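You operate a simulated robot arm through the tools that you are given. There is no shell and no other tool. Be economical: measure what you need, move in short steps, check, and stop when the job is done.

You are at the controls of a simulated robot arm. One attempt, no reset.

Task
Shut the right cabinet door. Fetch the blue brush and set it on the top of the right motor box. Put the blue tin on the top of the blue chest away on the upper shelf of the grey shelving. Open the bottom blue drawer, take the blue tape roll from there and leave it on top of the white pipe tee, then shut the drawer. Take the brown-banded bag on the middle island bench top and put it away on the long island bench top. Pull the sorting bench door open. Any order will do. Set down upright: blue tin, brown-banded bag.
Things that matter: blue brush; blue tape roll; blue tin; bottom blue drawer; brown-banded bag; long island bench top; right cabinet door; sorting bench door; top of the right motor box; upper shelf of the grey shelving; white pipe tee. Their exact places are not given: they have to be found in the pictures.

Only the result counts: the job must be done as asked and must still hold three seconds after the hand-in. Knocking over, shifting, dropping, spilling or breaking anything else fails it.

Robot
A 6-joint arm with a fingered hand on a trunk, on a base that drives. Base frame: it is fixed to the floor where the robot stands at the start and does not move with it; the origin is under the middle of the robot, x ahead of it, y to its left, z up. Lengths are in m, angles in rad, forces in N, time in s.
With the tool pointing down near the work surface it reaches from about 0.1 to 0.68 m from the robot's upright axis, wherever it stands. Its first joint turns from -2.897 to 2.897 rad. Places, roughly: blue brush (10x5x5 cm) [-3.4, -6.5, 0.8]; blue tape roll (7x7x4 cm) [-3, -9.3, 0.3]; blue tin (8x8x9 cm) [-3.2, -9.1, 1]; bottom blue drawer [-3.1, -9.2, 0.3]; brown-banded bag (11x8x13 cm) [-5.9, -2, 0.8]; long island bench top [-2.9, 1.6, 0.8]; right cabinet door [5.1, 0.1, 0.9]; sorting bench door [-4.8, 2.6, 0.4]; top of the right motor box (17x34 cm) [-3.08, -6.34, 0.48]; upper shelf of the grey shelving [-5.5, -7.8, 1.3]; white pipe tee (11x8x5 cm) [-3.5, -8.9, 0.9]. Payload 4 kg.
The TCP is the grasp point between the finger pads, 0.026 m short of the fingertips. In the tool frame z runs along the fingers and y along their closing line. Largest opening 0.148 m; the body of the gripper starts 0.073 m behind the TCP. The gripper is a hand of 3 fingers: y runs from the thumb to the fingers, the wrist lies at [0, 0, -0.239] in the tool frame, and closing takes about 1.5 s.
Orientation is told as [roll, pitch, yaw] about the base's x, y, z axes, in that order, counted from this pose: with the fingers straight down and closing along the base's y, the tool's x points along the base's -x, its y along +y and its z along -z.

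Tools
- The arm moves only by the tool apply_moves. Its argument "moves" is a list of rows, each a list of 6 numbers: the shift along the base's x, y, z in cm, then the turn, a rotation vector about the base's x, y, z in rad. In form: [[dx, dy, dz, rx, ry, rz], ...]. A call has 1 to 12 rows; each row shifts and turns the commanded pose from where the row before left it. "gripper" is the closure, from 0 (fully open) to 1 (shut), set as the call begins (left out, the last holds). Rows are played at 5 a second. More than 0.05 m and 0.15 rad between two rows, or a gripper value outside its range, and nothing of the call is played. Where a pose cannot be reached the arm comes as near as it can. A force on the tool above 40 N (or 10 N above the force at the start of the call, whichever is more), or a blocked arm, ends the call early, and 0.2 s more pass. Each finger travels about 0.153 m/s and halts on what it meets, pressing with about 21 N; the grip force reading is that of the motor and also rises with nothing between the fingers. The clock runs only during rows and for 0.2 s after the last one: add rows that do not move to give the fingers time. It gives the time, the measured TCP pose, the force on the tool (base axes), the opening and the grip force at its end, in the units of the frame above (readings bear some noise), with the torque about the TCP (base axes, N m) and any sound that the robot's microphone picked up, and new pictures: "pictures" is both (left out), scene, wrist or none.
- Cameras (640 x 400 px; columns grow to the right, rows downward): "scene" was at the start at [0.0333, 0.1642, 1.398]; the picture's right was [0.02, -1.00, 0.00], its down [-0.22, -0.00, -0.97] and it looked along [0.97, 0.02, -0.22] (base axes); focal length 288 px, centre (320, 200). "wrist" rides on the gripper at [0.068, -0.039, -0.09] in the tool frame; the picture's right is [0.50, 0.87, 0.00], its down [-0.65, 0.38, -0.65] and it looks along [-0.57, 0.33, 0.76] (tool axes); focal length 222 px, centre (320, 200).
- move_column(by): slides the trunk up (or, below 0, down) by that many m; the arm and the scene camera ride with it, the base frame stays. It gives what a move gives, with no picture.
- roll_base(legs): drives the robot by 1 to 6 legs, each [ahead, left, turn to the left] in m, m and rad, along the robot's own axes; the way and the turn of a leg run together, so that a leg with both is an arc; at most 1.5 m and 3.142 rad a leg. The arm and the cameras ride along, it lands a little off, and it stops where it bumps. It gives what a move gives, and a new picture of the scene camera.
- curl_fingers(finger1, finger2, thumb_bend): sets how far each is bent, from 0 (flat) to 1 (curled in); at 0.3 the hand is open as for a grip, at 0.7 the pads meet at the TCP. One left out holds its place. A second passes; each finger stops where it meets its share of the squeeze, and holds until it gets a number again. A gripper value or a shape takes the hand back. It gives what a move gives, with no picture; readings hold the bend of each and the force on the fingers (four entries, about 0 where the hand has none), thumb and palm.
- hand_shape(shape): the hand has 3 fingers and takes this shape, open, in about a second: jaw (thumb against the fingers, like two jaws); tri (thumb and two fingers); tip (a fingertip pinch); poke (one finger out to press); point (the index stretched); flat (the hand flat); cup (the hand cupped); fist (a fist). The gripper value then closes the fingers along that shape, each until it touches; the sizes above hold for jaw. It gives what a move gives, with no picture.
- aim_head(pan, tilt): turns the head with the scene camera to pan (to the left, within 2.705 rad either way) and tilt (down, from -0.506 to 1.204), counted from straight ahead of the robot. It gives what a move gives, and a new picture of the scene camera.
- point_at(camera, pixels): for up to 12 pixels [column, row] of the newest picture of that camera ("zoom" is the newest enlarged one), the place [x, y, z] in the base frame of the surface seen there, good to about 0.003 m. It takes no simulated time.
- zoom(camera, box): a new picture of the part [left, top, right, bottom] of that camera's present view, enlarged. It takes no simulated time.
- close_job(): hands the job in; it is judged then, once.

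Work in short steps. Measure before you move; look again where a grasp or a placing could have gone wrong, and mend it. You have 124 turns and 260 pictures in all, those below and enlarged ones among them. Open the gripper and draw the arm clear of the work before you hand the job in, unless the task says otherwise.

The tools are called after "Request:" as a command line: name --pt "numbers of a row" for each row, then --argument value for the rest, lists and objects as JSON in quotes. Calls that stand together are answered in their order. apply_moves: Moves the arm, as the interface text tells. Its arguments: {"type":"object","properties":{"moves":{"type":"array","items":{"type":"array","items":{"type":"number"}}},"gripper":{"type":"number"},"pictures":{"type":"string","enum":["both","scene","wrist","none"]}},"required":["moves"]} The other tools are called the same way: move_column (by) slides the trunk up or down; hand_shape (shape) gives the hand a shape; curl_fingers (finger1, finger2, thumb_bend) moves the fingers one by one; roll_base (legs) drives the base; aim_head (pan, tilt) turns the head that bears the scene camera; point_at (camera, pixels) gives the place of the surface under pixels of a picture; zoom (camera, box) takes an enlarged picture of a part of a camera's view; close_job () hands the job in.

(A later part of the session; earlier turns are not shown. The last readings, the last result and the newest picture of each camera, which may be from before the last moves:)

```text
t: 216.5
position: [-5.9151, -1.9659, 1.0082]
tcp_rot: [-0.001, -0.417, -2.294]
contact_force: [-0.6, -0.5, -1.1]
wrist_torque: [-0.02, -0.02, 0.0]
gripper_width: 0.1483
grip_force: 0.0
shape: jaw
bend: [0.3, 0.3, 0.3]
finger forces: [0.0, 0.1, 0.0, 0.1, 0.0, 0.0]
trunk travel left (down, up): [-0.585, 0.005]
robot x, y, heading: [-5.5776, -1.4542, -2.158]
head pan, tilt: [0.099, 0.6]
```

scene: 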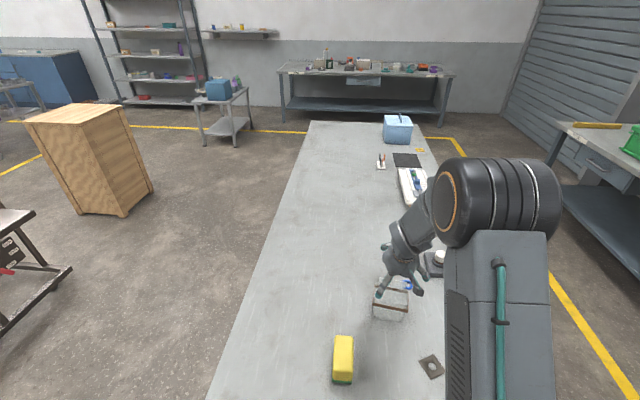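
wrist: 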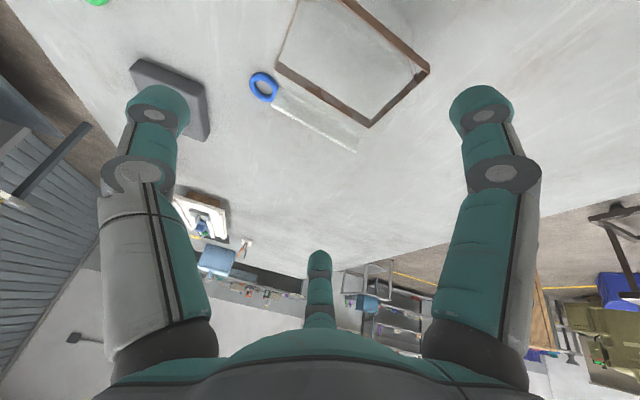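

Now reachable and aligned. I lower over the bag to z≈0.88.

Request:
apply_moves --pt "-0.05 0 -3 0 0 0" --pt "-0.05 0 -3 0 0 0" --pt "-0.05 0 -3 0 0 0" --pt "-0.05 0 -3 0 0 0" --pt "-0.05 0 -1 0 0 0" --pictures "both"

Request:
zoom --camera "scene" --box '[345, 230, 465, 340]'

```text
t: 217.7
position: [-5.9177, -1.9674, 0.8788]
tcp_rot: [-0.001, -0.416, -2.297]
contact_force: [-0.9, -1.1, 4.1]
wrist_torque: [-0.18, -0.04, -0.01]
gripper_width: 0.148
grip_force: 0.1
shape: jaw
bend: [0.3, 0.28, 0.3]
finger forces: [0.0, 2.9, 0.0, 0.0, 0.0, 0.0]
trunk travel left (down, up): [-0.585, 0.005]
robot x, y, heading: [-5.5767, -1.448, -2.163]
head pan, tilt: [0.099, 0.6]
```

scene: 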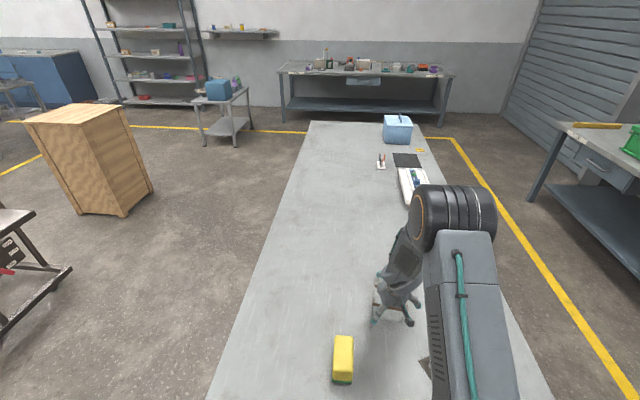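
wrist: 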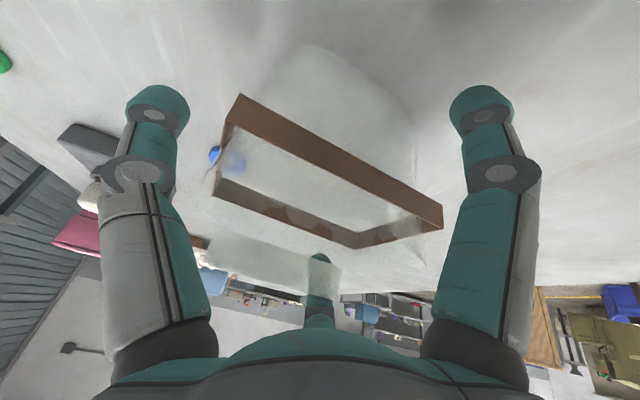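

```text
3.64 times, centred on (405, 285) of scene
```

zoom: 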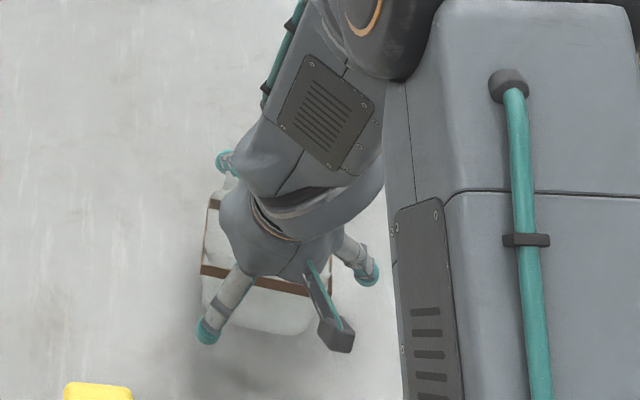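

The bag sits between thumb and fingers. I close the grip.

Request:
apply_moves --pt "0 0 0 0 0 0" --pt "0 0 0 0 0 0" --pt "0 0 0 0 0 0" --pt "0 0 0 0 0 0" --pt "0 0 0 0 0 0" --pt "0 0 0 0 0 0" --gripper 0.7 --pictures "wrist"

```text
t: 219.1
position: [-5.9176, -1.9671, 0.8783]
tcp_rot: [0.0, -0.414, -2.296]
contact_force: [-0.4, 2.3, 6.4]
wrist_torque: [0.51, -0.04, -0.02]
gripper_width: 0.0892
grip_force: 20.9
shape: jaw
bend: [0.28, 0.79, 0.69]
finger forces: [18.3, 19.1, 0.0, 0.0, 21.5, 0.1]
trunk travel left (down, up): [-0.585, 0.005]
robot x, y, heading: [-5.5807, -1.4478, -2.16]
head pan, tilt: [0.099, 0.6]
```

wrist: 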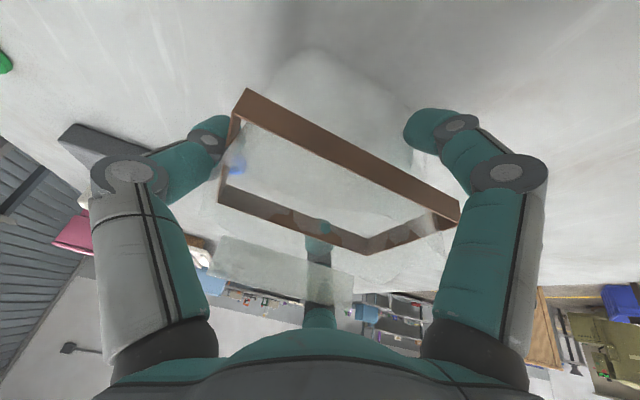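

All three fingers hold it. I lift gently.

Request:
apply_moves --pt "0 0 1.5 0 0 0" --pt "0 0 2 0 0 0" --pt "0 0 2.5 0 0 0" --pt "0 0 2.5 0 0 0" --pt "0 0 2.5 0 0 0" --pt "0 0 0 0 0 0" --pictures "both"

```text
t: 220.5
position: [-5.9209, -1.9646, 0.991]
tcp_rot: [-0.001, -0.414, -2.296]
contact_force: [0.8, -0.4, -1.2]
wrist_torque: [0.02, -0.01, 0.03]
gripper_width: 0.0723
grip_force: 21.3
shape: jaw
bend: [0.34, 0.78, 0.72]
finger forces: [16.1, 14.1, 0.0, 0.1, 11.1, 0.1]
trunk travel left (down, up): [-0.585, 0.005]
robot x, y, heading: [-5.5765, -1.453, -2.158]
head pan, tilt: [0.099, 0.6]
```

scene: 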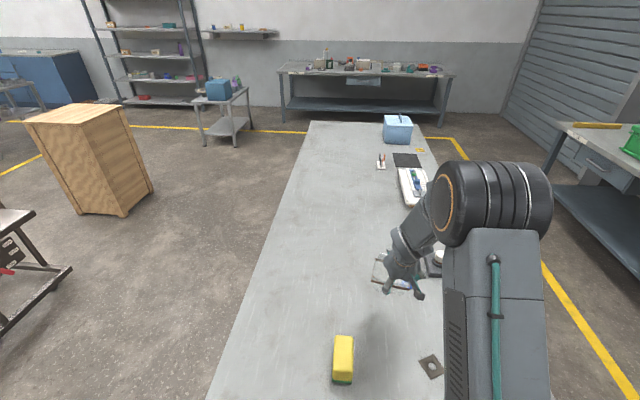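
wrist: 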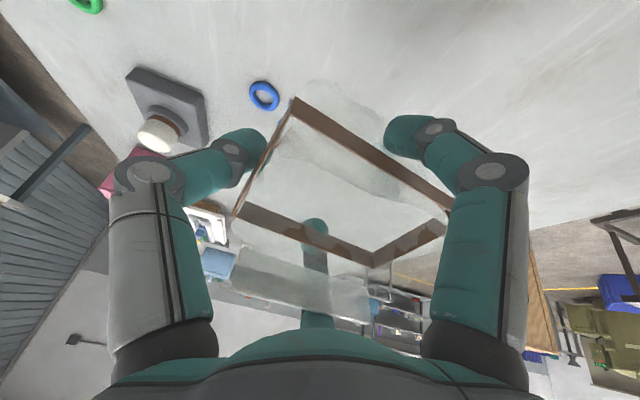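

The bag is lifted (blue ring stays on the bench). I draw it in and up a little, then drive back along the aisle to the long island's SW corner.

Request:
apply_moves --pt "1.4 2.1 1.5 0 0 0" --pt "1.4 2.1 1.5 0 0 0" --pt "1.4 2.1 1.5 0 0 0" --pt "1.4 2.1 1.5 0 0 0" --pictures "none"

Request:
roll_base --legs '[[-0.6, -0.1, 0], [-1.2, -0.3, 0], [-1.16, -0.25, 0], [0, 0, 1.565]]'

Request:
aim_head --pan 0.1 --tilt 0.75

```text
t: 221.5
position: [-5.8649, -1.8802, 1.0486]
tcp_rot: [-0.001, -0.415, -2.294]
contact_force: [-1.0, -0.7, -0.3]
wrist_torque: [-0.01, 0.02, -0.01]
gripper_width: 0.0722
grip_force: 21.3
shape: jaw
bend: [0.34, 0.78, 0.72]
finger forces: [16.1, 14.3, 0.1, 0.0, 11.2, 0.1]
trunk travel left (down, up): [-0.585, 0.005]
robot x, y, heading: [-5.5839, -1.4518, -2.156]
head pan, tilt: [0.099, 0.6]
```

```text
t: 240.4
position: [-4.0271, 1.129, 1.0475]
tcp_rot: [0.0, -0.416, -0.692]
contact_force: [-0.6, -0.3, -0.1]
wrist_torque: [0.01, 0.04, 0.0]
gripper_width: 0.0718
grip_force: 21.0
shape: jaw
bend: [0.34, 0.78, 0.72]
finger forces: [15.6, 14.1, 0.0, 0.1, 10.7, 0.0]
trunk travel left (down, up): [-0.585, 0.005]
robot x, y, heading: [-4.4697, 1.3998, -0.555]
head pan, tilt: [0.099, 0.6]
```

scene: 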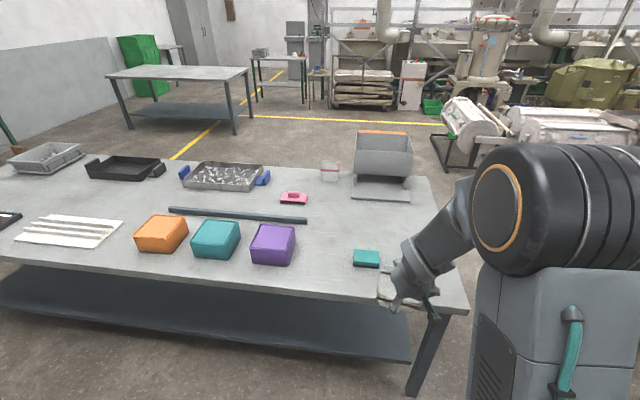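

```text
t: 241.1
position: [-4.0267, 1.1297, 1.0476]
tcp_rot: [0.0, -0.416, -0.691]
contact_force: [0.1, -0.2, -0.6]
wrist_torque: [0.03, 0.02, 0.01]
gripper_width: 0.0718
grip_force: 21.7
shape: jaw
bend: [0.34, 0.78, 0.72]
finger forces: [15.6, 14.1, 0.0, 0.0, 10.9, 0.1]
trunk travel left (down, up): [-0.585, 0.005]
robot x, y, heading: [-4.4624, 1.4025, -0.555]
head pan, tilt: [0.099, 0.75]
```

scene: 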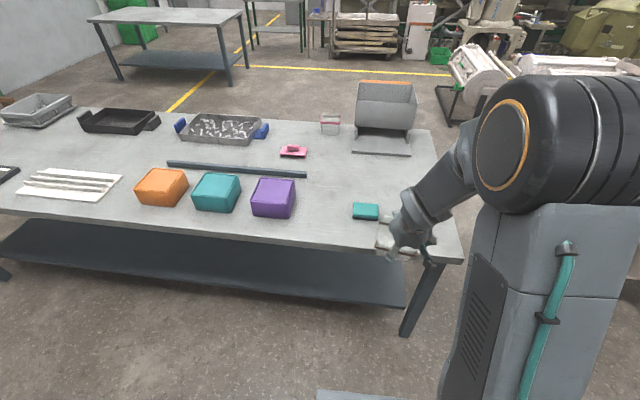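

I check how the bag hangs in the hand and measure the free area between the purple box and the teal sponge.

Request:
zoom --camera "scene" --box '[340, 170, 460, 270]'

Request:
point_at --camera "scene" --pixels '[[320, 195], [325, 215], [320, 235], [296, 210], [352, 215], [345, 242], [365, 205], [380, 230], [380, 248], [400, 252], [378, 240], [290, 240]]'

```text
4.00 times, centred on (400, 220) of scene
```

zoom: 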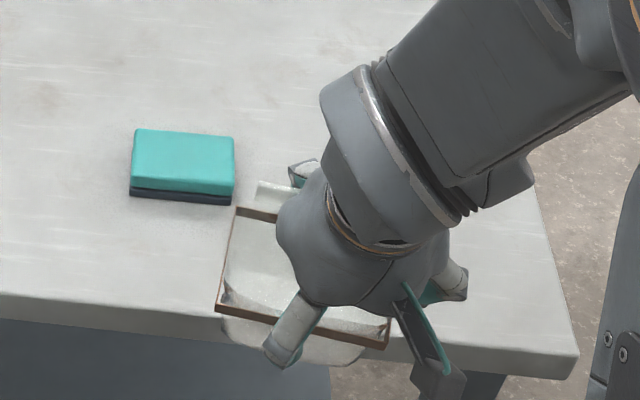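

```text
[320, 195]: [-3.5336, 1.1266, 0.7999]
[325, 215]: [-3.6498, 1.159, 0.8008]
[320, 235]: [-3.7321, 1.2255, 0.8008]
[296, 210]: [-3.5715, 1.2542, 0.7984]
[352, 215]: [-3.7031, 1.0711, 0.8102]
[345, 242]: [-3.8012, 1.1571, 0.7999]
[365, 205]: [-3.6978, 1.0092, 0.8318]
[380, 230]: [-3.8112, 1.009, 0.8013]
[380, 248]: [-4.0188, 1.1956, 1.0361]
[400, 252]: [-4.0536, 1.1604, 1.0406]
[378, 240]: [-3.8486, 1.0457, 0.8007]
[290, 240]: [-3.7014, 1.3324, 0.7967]
```

Request:
point_at --camera "zoom" --pixels '[[220, 309], [250, 318], [340, 337], [386, 344], [229, 260], [240, 210], [265, 213], [233, 235], [340, 360], [225, 325], [270, 190]]'

```text
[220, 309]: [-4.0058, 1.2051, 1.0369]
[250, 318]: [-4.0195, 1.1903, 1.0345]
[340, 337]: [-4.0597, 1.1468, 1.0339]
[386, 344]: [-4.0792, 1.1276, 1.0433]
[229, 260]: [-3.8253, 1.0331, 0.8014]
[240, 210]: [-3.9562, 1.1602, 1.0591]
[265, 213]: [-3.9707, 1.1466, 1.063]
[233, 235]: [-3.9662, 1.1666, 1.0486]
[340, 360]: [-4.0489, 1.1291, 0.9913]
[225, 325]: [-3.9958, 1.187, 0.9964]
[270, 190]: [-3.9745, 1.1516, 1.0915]
```

The bag hangs slightly front-low (~0.17 rad). I shift the base so the bag comes over the clear spot (-3.715,1.176), and un-tilt it.

Request:
roll_base --legs '[[0.24, 0.188, 0]]'

Request:
apply_moves --pt "0 0 -1.5 0.054 0.0655 0" --pt "0 0 -1.5 0.054 0.0655 0" --pt "0 0 -2 0 0 0" --pt "0 0 -2 0 0 0" --pictures "both"

Request:
zoom --camera "scene" --box '[310, 140, 470, 270]'

```text
t: 243.1
position: [-3.7297, 1.1519, 1.0483]
tcp_rot: [0.0, -0.415, -0.707]
contact_force: [0.5, -0.4, -0.4]
wrist_torque: [0.03, 0.0, 0.01]
gripper_width: 0.072
grip_force: 20.9
shape: jaw
bend: [0.34, 0.78, 0.72]
finger forces: [15.6, 14.1, 0.0, 0.0, 10.8, 0.1]
trunk travel left (down, up): [-0.585, 0.005]
robot x, y, heading: [-4.1626, 1.43, -0.573]
head pan, tilt: [0.099, 0.75]
```

scene: 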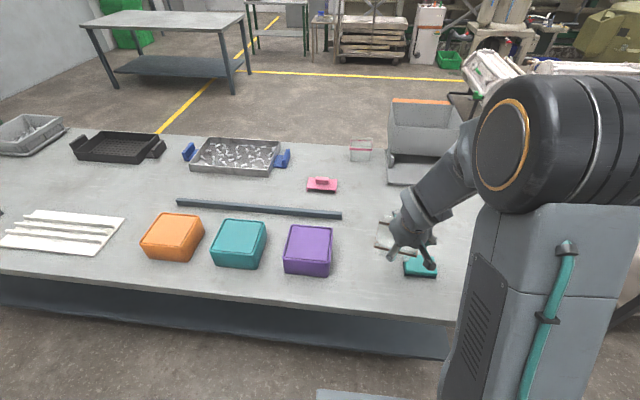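

```text
t: 244.1
position: [-3.7321, 1.1504, 0.98]
tcp_rot: [-0.002, -0.245, -0.705]
contact_force: [-0.1, -0.2, -0.2]
wrist_torque: [-0.03, 0.01, -0.02]
gripper_width: 0.0718
grip_force: 21.1
shape: jaw
bend: [0.34, 0.78, 0.72]
finger forces: [15.6, 14.1, 0.1, 0.0, 10.7, 0.0]
trunk travel left (down, up): [-0.585, 0.005]
robot x, y, heading: [-4.1679, 1.4302, -0.575]
head pan, tilt: [0.099, 0.75]
```

scene: 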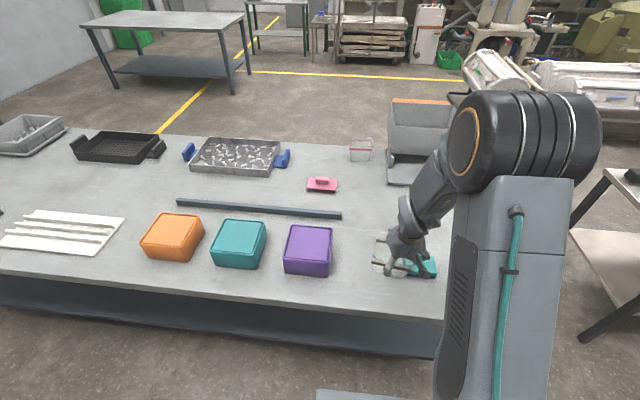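
wrist: 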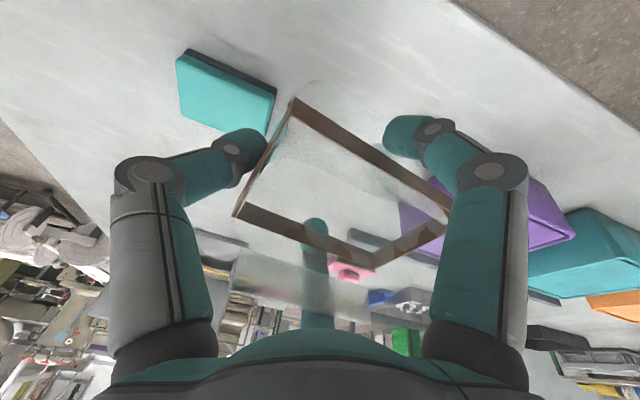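

```text
3.08 times, centred on (390, 205) of scene
```

zoom: 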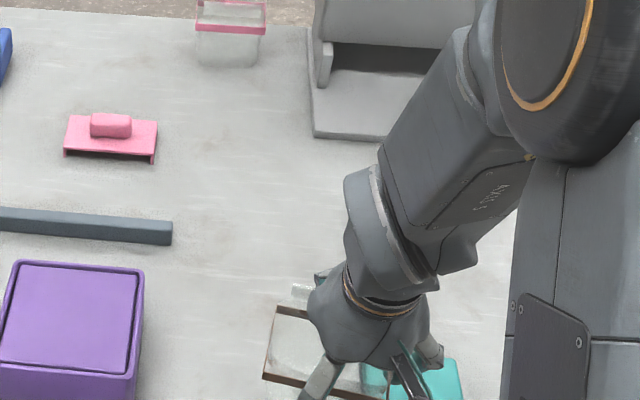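

Bag is above the clear spot beside the sponge. I shift 2 cm left and lower until nearly touching.

Request:
apply_moves --pt "1.12 1.66 0 0 0 0" --pt "0 0 -2.5 0 0 0" --pt "0 0 -2.5 0 0 0" --pt "0 0 -2 0 0 0" --pt "0 0 -1.2 0 0 0" --pictures "both"

Request:
zoom --camera "scene" --box '[340, 200, 460, 300]'

```text
t: 245.3
position: [-3.7177, 1.1663, 0.9028]
tcp_rot: [-0.003, -0.247, -0.705]
contact_force: [-0.2, 0.2, 0.4]
wrist_torque: [0.01, 0.01, -0.01]
gripper_width: 0.0719
grip_force: 21.3
shape: jaw
bend: [0.34, 0.78, 0.72]
finger forces: [15.6, 14.2, 0.0, 0.1, 10.7, 0.1]
out of reach, approached as far as the arm can: row 5
trunk travel left (down, up): [-0.585, 0.005]
robot x, y, heading: [-4.1612, 1.4294, -0.57]
head pan, tilt: [0.099, 0.75]
```

scene: 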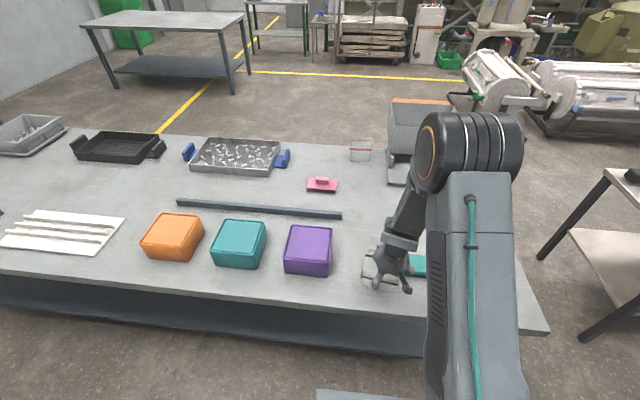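
wrist: 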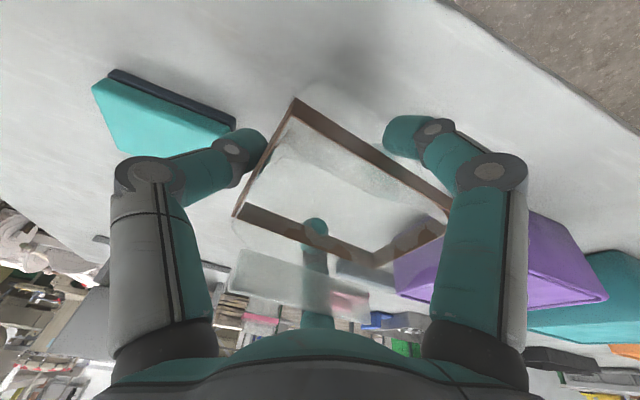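

```text
4.00 times, centred on (400, 250) of scene
```

zoom: 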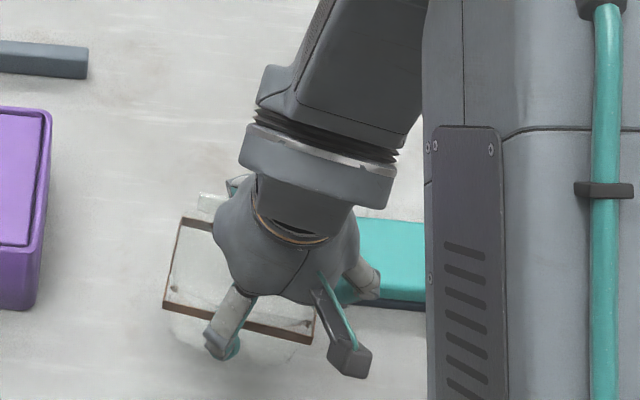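

The arm is near a limit; I'll use the trunk for the last centimetres. First measure the band height.

Request:
point_at --camera "zoom" --pixels '[[168, 305], [200, 315], [300, 337], [180, 225], [200, 224], [172, 265], [180, 330], [250, 355]]'

Request:
move_column --by -0.012

```text
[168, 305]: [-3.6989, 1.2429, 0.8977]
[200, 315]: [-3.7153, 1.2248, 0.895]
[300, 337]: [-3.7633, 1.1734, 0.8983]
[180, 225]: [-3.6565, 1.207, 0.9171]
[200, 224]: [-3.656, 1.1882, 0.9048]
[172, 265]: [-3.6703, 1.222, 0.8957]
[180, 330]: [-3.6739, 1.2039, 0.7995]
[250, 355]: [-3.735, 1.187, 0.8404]
```

```text
t: 245.9
position: [-3.7173, 1.1683, 0.8902]
tcp_rot: [-0.006, -0.248, -0.705]
contact_force: [0.1, -0.1, 0.0]
wrist_torque: [0.01, 0.02, -0.01]
gripper_width: 0.0716
grip_force: 21.0
shape: jaw
bend: [0.34, 0.78, 0.72]
finger forces: [15.6, 14.2, 0.1, 0.1, 10.5, 0.0]
trunk travel left (down, up): [-0.573, 0.017]
robot x, y, heading: [-4.1641, 1.4268, -0.573]
head pan, tilt: [0.099, 0.75]
```

Band now ~0.8 cm above its standing height. I lower in small steps.

Request:
move_column --by -0.006

Request:
move_column --by -0.004

```text
t: 246.5
position: [-3.7171, 1.1672, 0.8851]
tcp_rot: [-0.005, -0.245, -0.706]
contact_force: [0.3, -0.2, -1.1]
wrist_torque: [-0.03, 0.01, 0.0]
gripper_width: 0.0717
grip_force: 21.2
shape: jaw
bend: [0.34, 0.78, 0.72]
finger forces: [15.6, 14.2, 0.0, 0.0, 10.6, 0.1]
trunk travel left (down, up): [-0.567, 0.023]
robot x, y, heading: [-4.1659, 1.4299, -0.576]
head pan, tilt: [0.099, 0.75]
```

```text
t: 247.0
position: [-3.7173, 1.1671, 0.8814]
tcp_rot: [-0.004, -0.246, -0.707]
contact_force: [-0.4, -1.4, 6.5]
wrist_torque: [0.27, -0.09, -0.01]
gripper_width: 0.0716
grip_force: 20.5
shape: jaw
bend: [0.34, 0.78, 0.72]
finger forces: [16.8, 16.5, 0.0, 0.0, 10.9, 0.0]
trunk travel left (down, up): [-0.563, 0.027]
robot x, y, heading: [-4.1671, 1.4279, -0.57]
head pan, tilt: [0.099, 0.75]
```

Contact (6.5 N). I open the hand.

Request:
apply_moves --pt "0 0 0 0 0 0" --pt "0 0 0 0 0 0" --pt "0 0 0 0 0 0" --pt "0 0 0 0 0 0" --pt "0 0 0 0 0 0" --gripper 0 --pictures "wrist"

Request:
zoom --camera "scene" --box '[340, 200, 460, 300]'

```text
t: 248.2
position: [-3.7173, 1.1672, 0.8795]
tcp_rot: [-0.004, -0.247, -0.708]
contact_force: [-1.0, 0.3, 0.7]
wrist_torque: [-0.02, 0.0, 0.04]
gripper_width: 0.1479
grip_force: 0.1
shape: jaw
bend: [0.3, 0.3, 0.3]
finger forces: [0.0, 0.1, 0.1, 0.1, 0.0, 0.0]
trunk travel left (down, up): [-0.563, 0.027]
robot x, y, heading: [-4.1616, 1.4296, -0.567]
head pan, tilt: [0.099, 0.75]
```

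wrist: 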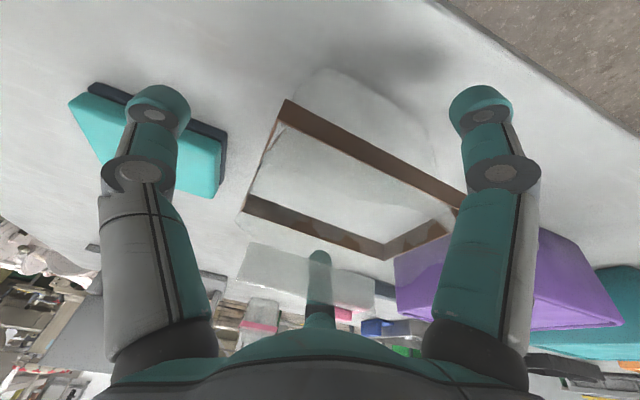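

```text
4.00 times, centred on (400, 250) of scene
```

zoom: 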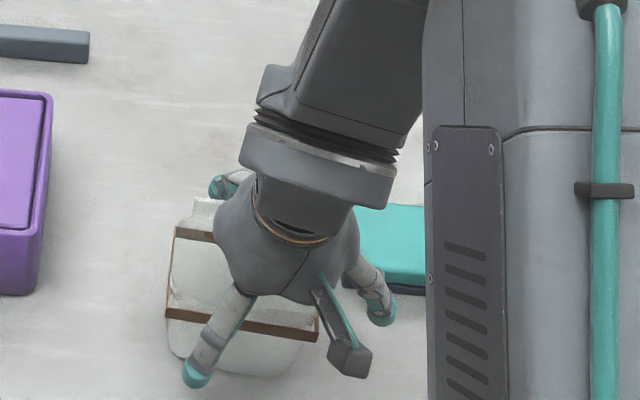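

The bag stands free. I raise the hand straight up.

Request:
apply_moves --pt "0 0 2 0 0 0" --pt "0 0 3 0 0 0" --pt "0 0 3 0 0 0" --pt "0 0 3 0 0 0" --pt "0 0 3 0 0 0" --pt "0 0 3 0 0 0" --pictures "scene"

Request:
roll_base --legs '[[-0.35, 0, 0]]'

```text
t: 249.6
position: [-3.7187, 1.1688, 1.052]
tcp_rot: [-0.003, -0.247, -0.708]
contact_force: [-0.4, 0.4, 0.5]
wrist_torque: [-0.02, 0.01, 0.0]
gripper_width: 0.1479
grip_force: 0.1
shape: jaw
bend: [0.3, 0.3, 0.3]
finger forces: [0.0, 0.1, 0.0, 0.0, 0.1, 0.0]
trunk travel left (down, up): [-0.563, 0.027]
robot x, y, heading: [-4.1669, 1.4289, -0.577]
head pan, tilt: [0.099, 0.75]
```

scene: 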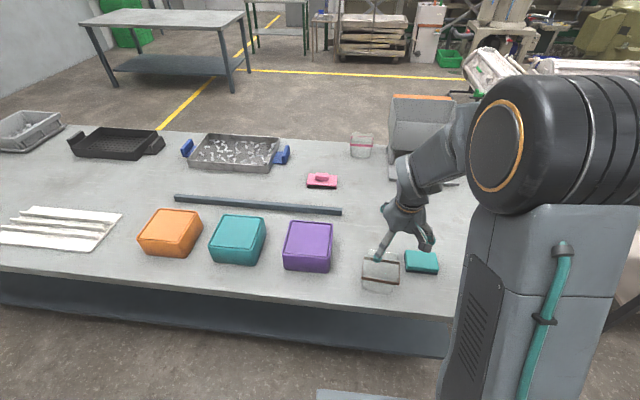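

```text
t: 251.9
position: [-4.0163, 1.3582, 1.0506]
tcp_rot: [-0.006, -0.246, -0.709]
contact_force: [0.5, 0.3, 0.3]
wrist_torque: [0.0, 0.0, 0.03]
gripper_width: 0.1478
grip_force: 0.0
shape: jaw
bend: [0.3, 0.3, 0.3]
finger forces: [0.1, 0.1, 0.0, 0.1, 0.0, 0.0]
trunk travel left (down, up): [-0.563, 0.027]
robot x, y, heading: [-4.4567, 1.6228, -0.577]
head pan, tilt: [0.099, 0.75]
```

scene: 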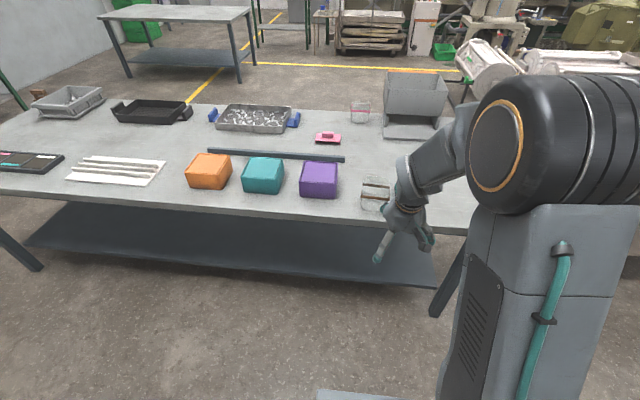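

Bag stands upright at the island. Now I head south toward the brush area and look for the path.

Request:
roll_base --legs '[[0, 0, -1.59], [1.3, 0.1, 0], [1.4, 0.55, 0]]'

Request:
aim_head --pan 0.5 --tilt 0.35

Request:
point_at --camera "scene" --pixels '[[320, 200], [380, 220], [300, 150], [250, 180], [200, 230], [420, 150], [350, 130], [280, 120], [240, 130], [200, 150], [450, 130], [150, 300]]'

```text
refused: leg 3 is longer than a leg can be; nothing moved
```

```text
t: 252.8
position: [-4.0163, 1.358, 1.0509]
tcp_rot: [-0.004, -0.245, -0.708]
contact_force: [-0.5, 0.3, 0.0]
wrist_torque: [0.0, -0.02, -0.01]
gripper_width: 0.148
grip_force: 0.0
shape: jaw
bend: [0.3, 0.3, 0.3]
finger forces: [0.0, 0.0, 0.0, 0.0, 0.0, 0.0]
trunk travel left (down, up): [-0.563, 0.027]
robot x, y, heading: [-4.4654, 1.6214, -0.573]
head pan, tilt: [0.499, 0.351]
```

scene: 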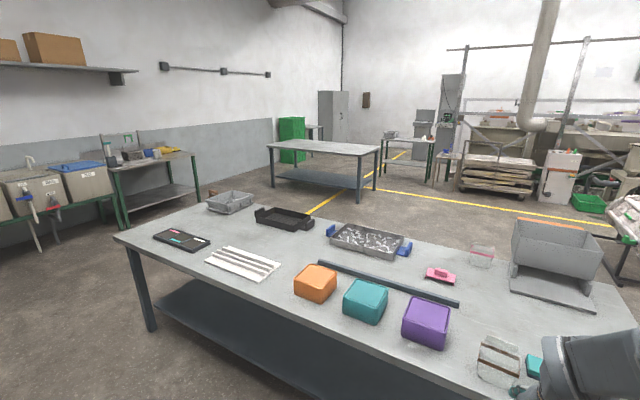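

```text
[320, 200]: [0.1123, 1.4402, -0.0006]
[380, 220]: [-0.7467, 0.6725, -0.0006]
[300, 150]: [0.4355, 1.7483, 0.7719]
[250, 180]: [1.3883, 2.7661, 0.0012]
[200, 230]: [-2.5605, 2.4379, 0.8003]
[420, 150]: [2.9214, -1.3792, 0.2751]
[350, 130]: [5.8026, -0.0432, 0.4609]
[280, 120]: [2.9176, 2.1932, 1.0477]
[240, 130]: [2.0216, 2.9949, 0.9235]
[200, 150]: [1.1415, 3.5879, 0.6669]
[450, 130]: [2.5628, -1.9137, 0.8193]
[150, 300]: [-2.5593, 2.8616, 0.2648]
```

The last leg was slightly too long; I split it.

Request:
roll_base --legs '[[0, 0, -1.59], [1.3, 0.1, 0], [0.7, 0.28, 0], [0.7, 0.28, 0]]'

Request:
aim_head --pan 0.5 --tilt 0.35

Request:
point_at --camera "scene" --pixels '[[320, 200], [380, 220], [300, 150], [250, 180], [200, 230], [420, 150], [350, 130], [280, 120], [240, 130], [200, 150], [450, 130], [150, 300]]'

```text
t: 270.5
position: [-5.7161, -1.4112, 1.0501]
tcp_rot: [-0.005, -0.247, -2.319]
contact_force: [0.7, 0.0, 1.0]
wrist_torque: [0.0, 0.03, 0.0]
gripper_width: 0.1479
grip_force: 0.0
shape: jaw
bend: [0.3, 0.3, 0.3]
finger forces: [0.0, 0.1, 0.0, 0.0, 0.0, 0.1]
trunk travel left (down, up): [-0.563, 0.027]
robot x, y, heading: [-5.4359, -0.9807, -2.182]
head pan, tilt: [0.499, 0.351]
```

scene: 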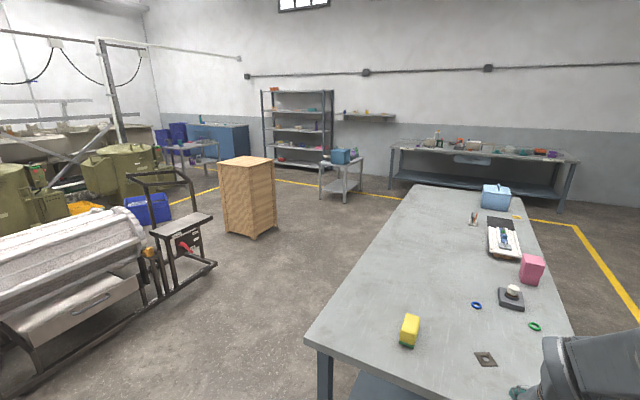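

```text
t: 271.1
position: [-5.7164, -1.4107, 1.0511]
tcp_rot: [-0.006, -0.247, -2.319]
contact_force: [0.3, -0.7, 0.0]
wrist_torque: [0.0, 0.0, 0.02]
gripper_width: 0.148
grip_force: 0.1
shape: jaw
bend: [0.3, 0.3, 0.3]
finger forces: [0.0, 0.0, 0.1, 0.1, 0.1, 0.1]
trunk travel left (down, up): [-0.563, 0.027]
robot x, y, heading: [-5.4372, -0.9762, -2.185]
head pan, tilt: [0.499, 0.351]
```

scene: 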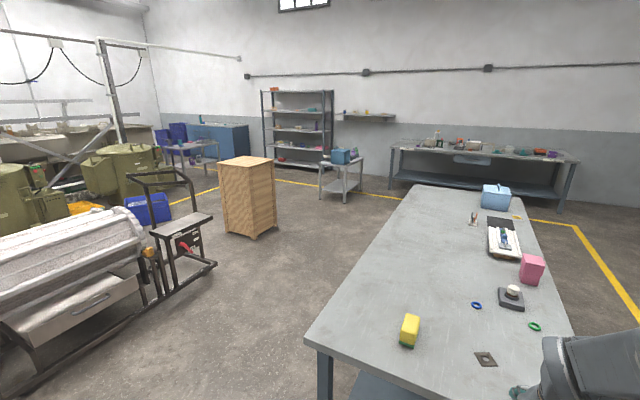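

```text
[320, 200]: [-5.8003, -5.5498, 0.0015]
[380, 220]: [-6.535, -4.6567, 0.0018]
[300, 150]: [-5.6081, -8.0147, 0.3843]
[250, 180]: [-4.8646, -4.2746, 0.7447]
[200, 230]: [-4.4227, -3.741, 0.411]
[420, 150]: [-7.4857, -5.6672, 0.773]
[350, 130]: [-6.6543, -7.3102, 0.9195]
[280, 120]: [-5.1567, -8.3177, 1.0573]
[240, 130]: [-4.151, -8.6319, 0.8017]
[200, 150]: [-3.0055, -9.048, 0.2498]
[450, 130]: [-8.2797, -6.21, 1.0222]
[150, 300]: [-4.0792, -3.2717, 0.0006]
```

I see grey shelving ahead, blue chest at left-back, and a small table near (190,150). I drive between the two benches and past the wooden box.

Request:
roll_base --legs '[[0.246, 0.769, 0], [0.775, 0.271, 0], [0.775, 0.271, 0], [1.1, 0.348, 0], [0, 0, 0.7]]'

Request:
aim_head --pan 0.45 --tilt 0.3

Request:
point_at --camera "scene" --pixels '[[320, 250], [400, 220], [250, 250], [350, 180], [300, 180], [250, 180], [200, 180], [400, 150], [450, 200], [150, 250], [280, 150], [220, 150]]'

```text
t: 277.2
position: [-5.3257, -2.2869, 1.0512]
tcp_rot: [-0.004, -0.243, -2.361]
contact_force: [-0.3, -0.7, 0.2]
wrist_torque: [-0.01, 0.04, -0.02]
gripper_width: 0.148
grip_force: 0.1
shape: jaw
bend: [0.3, 0.3, 0.3]
finger forces: [0.0, 0.0, 0.1, 0.1, 0.1, 0.0]
trunk travel left (down, up): [-0.563, 0.027]
robot x, y, heading: [-5.0274, -1.8635, -2.22]
head pan, tilt: [0.499, 0.351]
stopped in leg 2: the robot was blocked; the commanded pose is now the measured one
```

scene: 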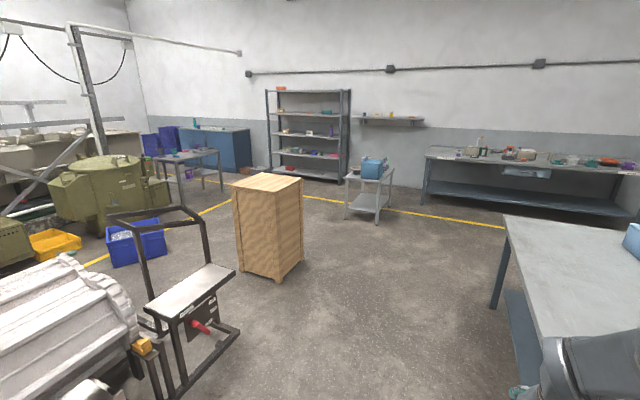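

```text
t: 277.8
position: [-5.326, -2.2865, 1.0515]
tcp_rot: [-0.006, -0.246, -2.36]
contact_force: [0.5, -0.5, -0.4]
wrist_torque: [-0.01, 0.01, 0.01]
gripper_width: 0.1479
grip_force: 0.1
shape: jaw
bend: [0.3, 0.3, 0.3]
finger forces: [0.0, 0.0, 0.0, 0.1, 0.0, 0.0]
trunk travel left (down, up): [-0.563, 0.027]
robot x, y, heading: [-5.0285, -1.8661, -2.227]
head pan, tilt: [0.45, 0.3]
```

scene: 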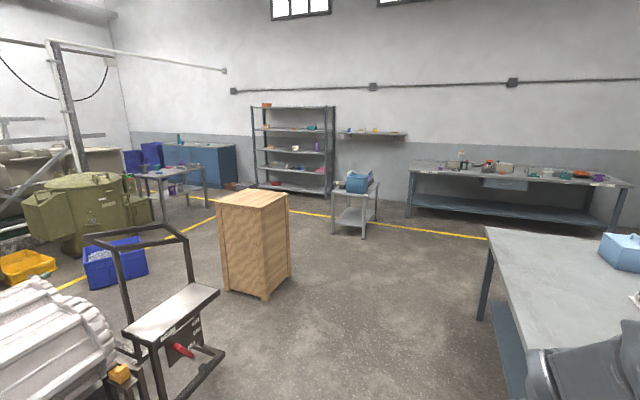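

```text
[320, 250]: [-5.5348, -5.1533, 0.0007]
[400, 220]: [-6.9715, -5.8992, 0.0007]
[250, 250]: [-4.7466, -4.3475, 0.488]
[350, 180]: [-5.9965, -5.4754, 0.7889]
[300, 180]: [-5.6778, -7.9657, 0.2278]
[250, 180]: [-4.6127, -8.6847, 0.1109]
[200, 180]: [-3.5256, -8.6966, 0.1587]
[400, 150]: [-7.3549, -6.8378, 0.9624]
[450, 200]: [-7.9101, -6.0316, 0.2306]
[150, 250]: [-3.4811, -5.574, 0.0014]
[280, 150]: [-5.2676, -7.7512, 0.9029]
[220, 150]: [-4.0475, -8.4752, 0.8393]
```

The base bumped the bench leg; I step left away from it and continue at a wider distance.

Request:
roll_base --legs '[[0, 0.25, 0], [1.3, 0.1, 0], [0.99, 0.51, 0], [0, 0, 0.75]]'

Request:
aim_head --pan 0.5 --tilt 0.3

Request:
point_at --camera "scene" --pixels '[[320, 300], [400, 250], [250, 300], [350, 220], [300, 220], [250, 220], [200, 250], [400, 150], [450, 200], [150, 250], [280, 150], [220, 150]]'

```text
t: 293.1
position: [-5.7685, -4.7313, 1.0491]
tcp_rot: [-0.005, -0.245, -1.659]
contact_force: [-0.4, 0.1, 0.1]
wrist_torque: [0.01, -0.01, -0.04]
gripper_width: 0.1478
grip_force: 0.0
shape: jaw
bend: [0.3, 0.3, 0.3]
finger forces: [0.2, 0.0, 0.0, 0.0, 0.1, 0.1]
trunk travel left (down, up): [-0.563, 0.027]
robot x, y, heading: [-5.8134, -4.2187, -1.518]
head pan, tilt: [0.45, 0.3]
```

scene: 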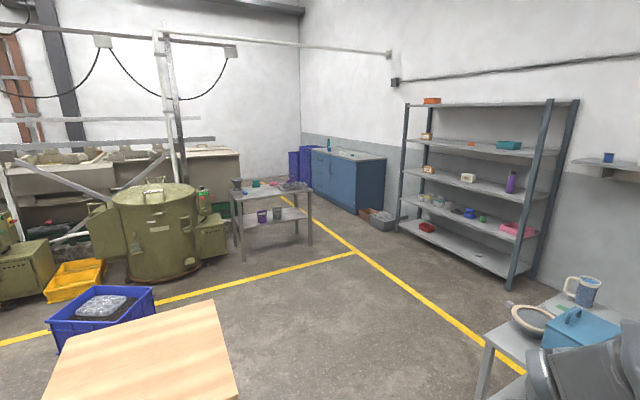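

```text
t: 293.8
position: [-5.7682, -4.7325, 1.0493]
tcp_rot: [-0.005, -0.244, -1.658]
contact_force: [-0.2, -0.2, -0.2]
wrist_torque: [-0.04, -0.01, -0.02]
gripper_width: 0.1477
grip_force: 0.1
shape: jaw
bend: [0.3, 0.3, 0.3]
finger forces: [0.0, 0.0, 0.0, 0.0, 0.1, 0.1]
trunk travel left (down, up): [-0.563, 0.027]
robot x, y, heading: [-5.8145, -4.2172, -1.521]
head pan, tilt: [0.499, 0.3]
```

scene: 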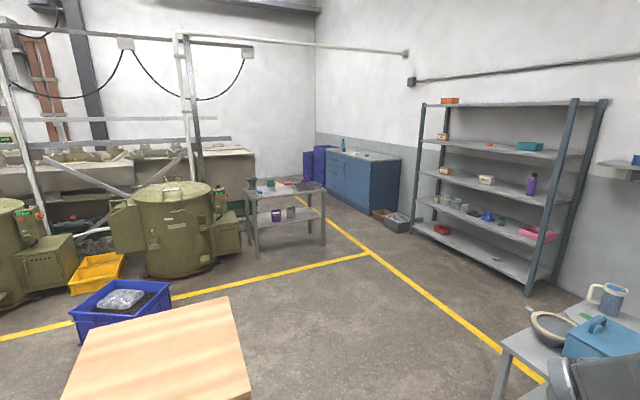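

```text
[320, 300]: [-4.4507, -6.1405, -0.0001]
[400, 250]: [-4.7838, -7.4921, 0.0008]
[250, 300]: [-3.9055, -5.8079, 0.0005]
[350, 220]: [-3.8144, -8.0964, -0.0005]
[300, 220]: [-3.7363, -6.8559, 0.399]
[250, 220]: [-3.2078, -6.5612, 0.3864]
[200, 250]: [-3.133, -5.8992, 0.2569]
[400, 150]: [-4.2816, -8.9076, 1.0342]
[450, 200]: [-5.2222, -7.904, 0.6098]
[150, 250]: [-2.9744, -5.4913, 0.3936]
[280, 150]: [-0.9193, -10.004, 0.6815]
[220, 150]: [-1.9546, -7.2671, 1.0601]
```

The brush table is at (285,200), the right motor box at (226,237) beside the olive drum. I zoom in there.

Request:
zoom --camera "scene" --box '[180, 160, 420, 290]'

Request:
point_at --camera "scene" --pixels '[[228, 212], [220, 218], [238, 208], [230, 245], [248, 195], [322, 190], [260, 255], [325, 245], [268, 183], [280, 183], [250, 187], [300, 183]]'

```text
2.67 times, centred on (300, 225) of scene
```

zoom: 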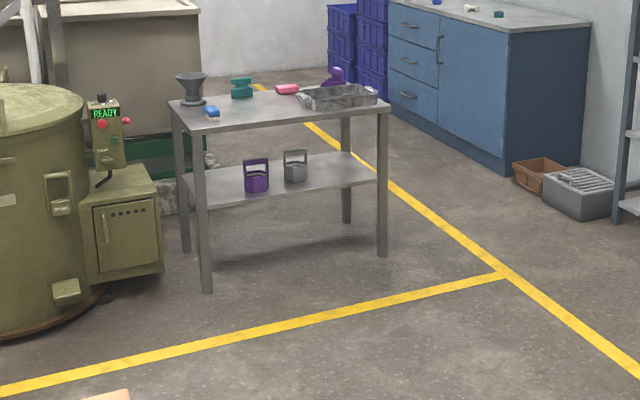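

```text
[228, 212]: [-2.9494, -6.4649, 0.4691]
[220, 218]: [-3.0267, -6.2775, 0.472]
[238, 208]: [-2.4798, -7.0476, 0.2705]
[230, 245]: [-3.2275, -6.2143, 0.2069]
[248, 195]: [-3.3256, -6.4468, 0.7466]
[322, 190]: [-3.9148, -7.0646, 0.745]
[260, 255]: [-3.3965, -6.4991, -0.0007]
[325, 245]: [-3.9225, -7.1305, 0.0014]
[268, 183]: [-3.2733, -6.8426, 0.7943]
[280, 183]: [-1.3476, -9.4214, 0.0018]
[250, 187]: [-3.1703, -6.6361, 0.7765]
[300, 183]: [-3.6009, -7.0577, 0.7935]
```

I drive to a spot in front of both the brush and the motor box, around (-3.65,-6.05).

Request:
roll_base --legs '[[1.009, 0.56, 0], [0.794, 0.861, 0], [0, 0, 0.77]]'

Request:
aim_head --pan 0.0 --tilt 0.5

```text
t: 307.3
position: [-3.8665, -6.2266, 1.0499]
tcp_rot: [-0.006, -0.244, -0.84]
contact_force: [0.1, 0.4, -0.2]
wrist_torque: [-0.02, 0.01, -0.01]
gripper_width: 0.1479
grip_force: 0.1
shape: jaw
bend: [0.3, 0.3, 0.3]
finger forces: [0.0, 0.0, 0.1, 0.0, 0.0, 0.0]
trunk travel left (down, up): [-0.563, 0.027]
robot x, y, heading: [-4.2738, -5.9083, -0.707]
head pan, tilt: [0.499, 0.3]
```

scene: 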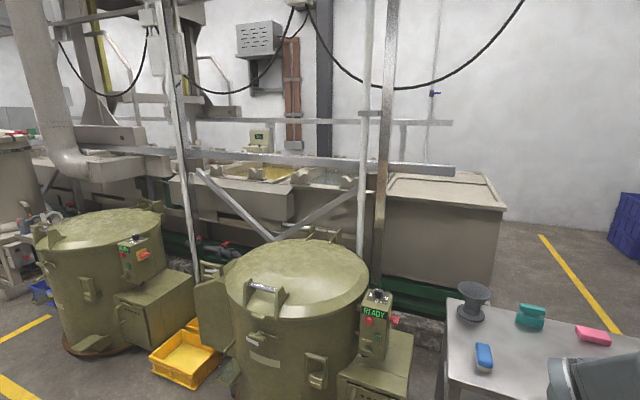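

```text
t: 308.2
position: [-3.8676, -6.2256, 1.0489]
tcp_rot: [-0.004, -0.243, -0.838]
contact_force: [-0.2, -0.6, 0.1]
wrist_torque: [0.0, 0.01, -0.04]
gripper_width: 0.1479
grip_force: 0.0
shape: jaw
bend: [0.3, 0.3, 0.3]
finger forces: [0.1, 0.0, 0.0, 0.0, 0.0, 0.1]
trunk travel left (down, up): [-0.563, 0.027]
robot x, y, heading: [-4.271, -5.9101, -0.707]
head pan, tilt: [0.0, 0.499]
```

scene: 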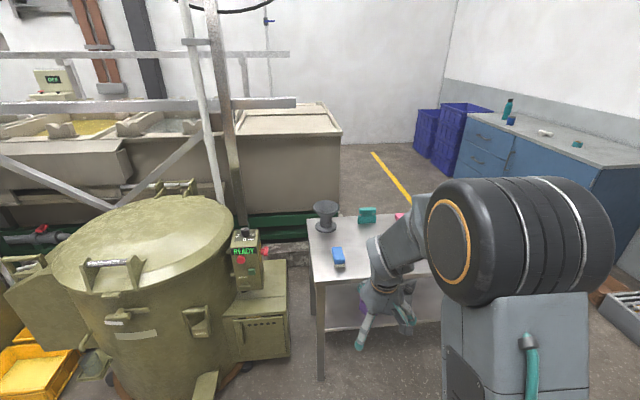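

I measure the brush at (338,257), the table edge and the motor box top (265,290).

Request:
zoom --camera "scene" --box '[220, 190, 380, 310]'

Request:
point_at --camera "scene" --pixels '[[336, 249], [341, 264], [338, 257], [312, 276], [318, 283], [309, 225], [265, 275], [280, 270], [240, 302], [284, 312], [262, 295], [325, 215]]'

```text
3.33 times, centred on (300, 250) of scene
```

zoom: 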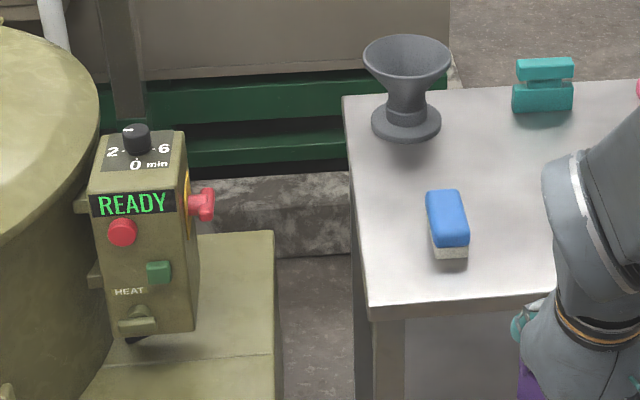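

```text
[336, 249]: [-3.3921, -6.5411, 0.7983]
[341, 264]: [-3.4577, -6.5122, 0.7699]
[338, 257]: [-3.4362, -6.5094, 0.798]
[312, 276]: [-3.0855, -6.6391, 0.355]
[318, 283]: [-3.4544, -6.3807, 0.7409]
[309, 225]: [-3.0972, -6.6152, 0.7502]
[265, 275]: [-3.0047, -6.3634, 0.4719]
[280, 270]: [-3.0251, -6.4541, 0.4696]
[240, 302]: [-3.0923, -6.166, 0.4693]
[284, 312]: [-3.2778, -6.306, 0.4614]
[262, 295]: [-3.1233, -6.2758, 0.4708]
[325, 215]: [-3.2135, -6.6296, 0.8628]
```

Request:
point_at --camera "zoom" --pixels '[[431, 195], [458, 193], [435, 243], [466, 243], [448, 215], [110, 345], [190, 335], [272, 345], [268, 380], [200, 380], [120, 390], [265, 240]]'

Request:
aim_head --pan -0.02 --tilt 0.75

Request:
point_at --camera "scene" --pixels '[[232, 240], [260, 240], [288, 237], [290, 220], [255, 225], [235, 225], [275, 215], [290, 200], [280, 190], [340, 300], [320, 300], [300, 320]]'

```text
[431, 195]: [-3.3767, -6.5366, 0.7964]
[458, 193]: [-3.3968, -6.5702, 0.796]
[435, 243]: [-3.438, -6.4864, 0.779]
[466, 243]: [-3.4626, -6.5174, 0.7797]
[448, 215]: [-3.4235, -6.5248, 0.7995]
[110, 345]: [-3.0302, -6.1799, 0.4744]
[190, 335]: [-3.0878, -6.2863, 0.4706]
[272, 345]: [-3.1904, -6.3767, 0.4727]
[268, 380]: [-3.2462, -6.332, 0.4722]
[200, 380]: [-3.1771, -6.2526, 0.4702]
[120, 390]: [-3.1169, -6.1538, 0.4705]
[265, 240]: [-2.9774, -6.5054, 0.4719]
```

```text
t: 309.0
position: [-3.8664, -6.2258, 1.0499]
tcp_rot: [-0.005, -0.245, -0.839]
contact_force: [0.5, 0.2, -0.2]
wrist_torque: [-0.02, 0.0, 0.02]
gripper_width: 0.1479
grip_force: 0.1
shape: jaw
bend: [0.3, 0.3, 0.3]
finger forces: [0.0, 0.0, 0.0, 0.1, 0.1, 0.1]
trunk travel left (down, up): [-0.563, 0.027]
robot x, y, heading: [-4.2734, -5.9085, -0.707]
head pan, tilt: [-0.019, 0.75]
```

scene: 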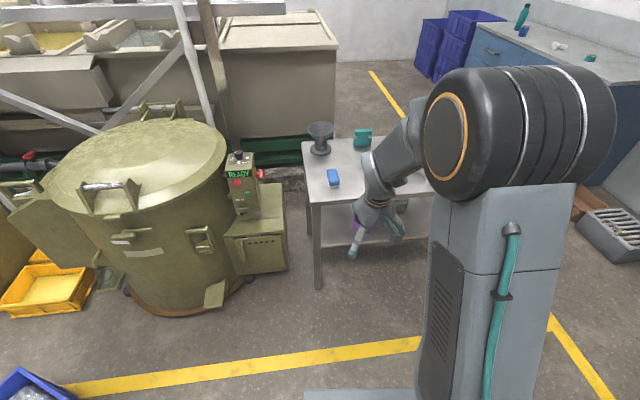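

```text
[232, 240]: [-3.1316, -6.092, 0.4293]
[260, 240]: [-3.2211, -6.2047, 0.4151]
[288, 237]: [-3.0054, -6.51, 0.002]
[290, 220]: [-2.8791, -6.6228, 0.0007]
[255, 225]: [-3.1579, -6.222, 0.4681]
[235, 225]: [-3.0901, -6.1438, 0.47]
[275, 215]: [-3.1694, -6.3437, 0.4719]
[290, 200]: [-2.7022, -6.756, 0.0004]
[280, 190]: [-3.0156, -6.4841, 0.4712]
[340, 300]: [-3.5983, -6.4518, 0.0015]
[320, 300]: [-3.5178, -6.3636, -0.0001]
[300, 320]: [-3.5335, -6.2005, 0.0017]
```

Brush centre ≈(-3.42,-6.527), axis along my heading, top 0.80. Free spot on the motor box ≈(-3.17,-6.275,0.47). I drive up and straighten the hand.

Request:
roll_base --legs '[[0.549, 0.086, 0]]'

Request:
move_column --by -0.1

```text
t: 312.2
position: [-3.3867, -6.5134, 1.0485]
tcp_rot: [-0.007, -0.245, -0.829]
contact_force: [0.1, 0.2, -0.4]
wrist_torque: [0.01, -0.02, 0.0]
gripper_width: 0.1481
grip_force: 0.1
shape: jaw
bend: [0.3, 0.3, 0.3]
finger forces: [0.0, 0.0, 0.0, 0.0, 0.0, 0.0]
trunk travel left (down, up): [-0.563, 0.027]
robot x, y, heading: [-3.7997, -6.1972, -0.692]
head pan, tilt: [-0.019, 0.75]
```

scene: 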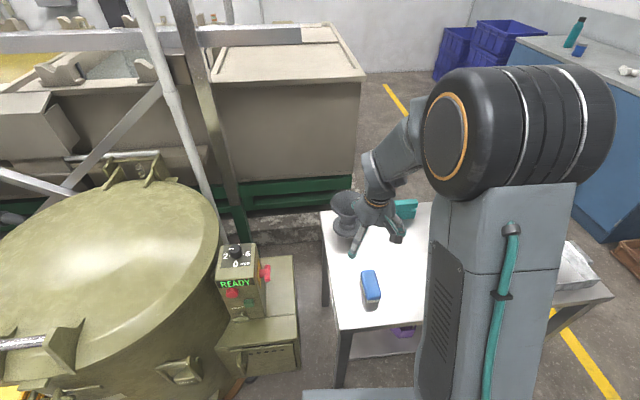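

```text
t: 313.5
position: [-3.3861, -6.5125, 0.9482]
tcp_rot: [-0.006, -0.244, -0.832]
contact_force: [-0.3, 0.2, -0.1]
wrist_torque: [-0.02, 0.0, 0.05]
gripper_width: 0.148
grip_force: 0.0
shape: jaw
bend: [0.3, 0.3, 0.3]
finger forces: [0.0, 0.0, 0.1, 0.1, 0.1, 0.1]
trunk travel left (down, up): [-0.463, 0.127]
robot x, y, heading: [-3.7983, -6.2015, -0.698]
head pan, tilt: [-0.019, 0.75]
```

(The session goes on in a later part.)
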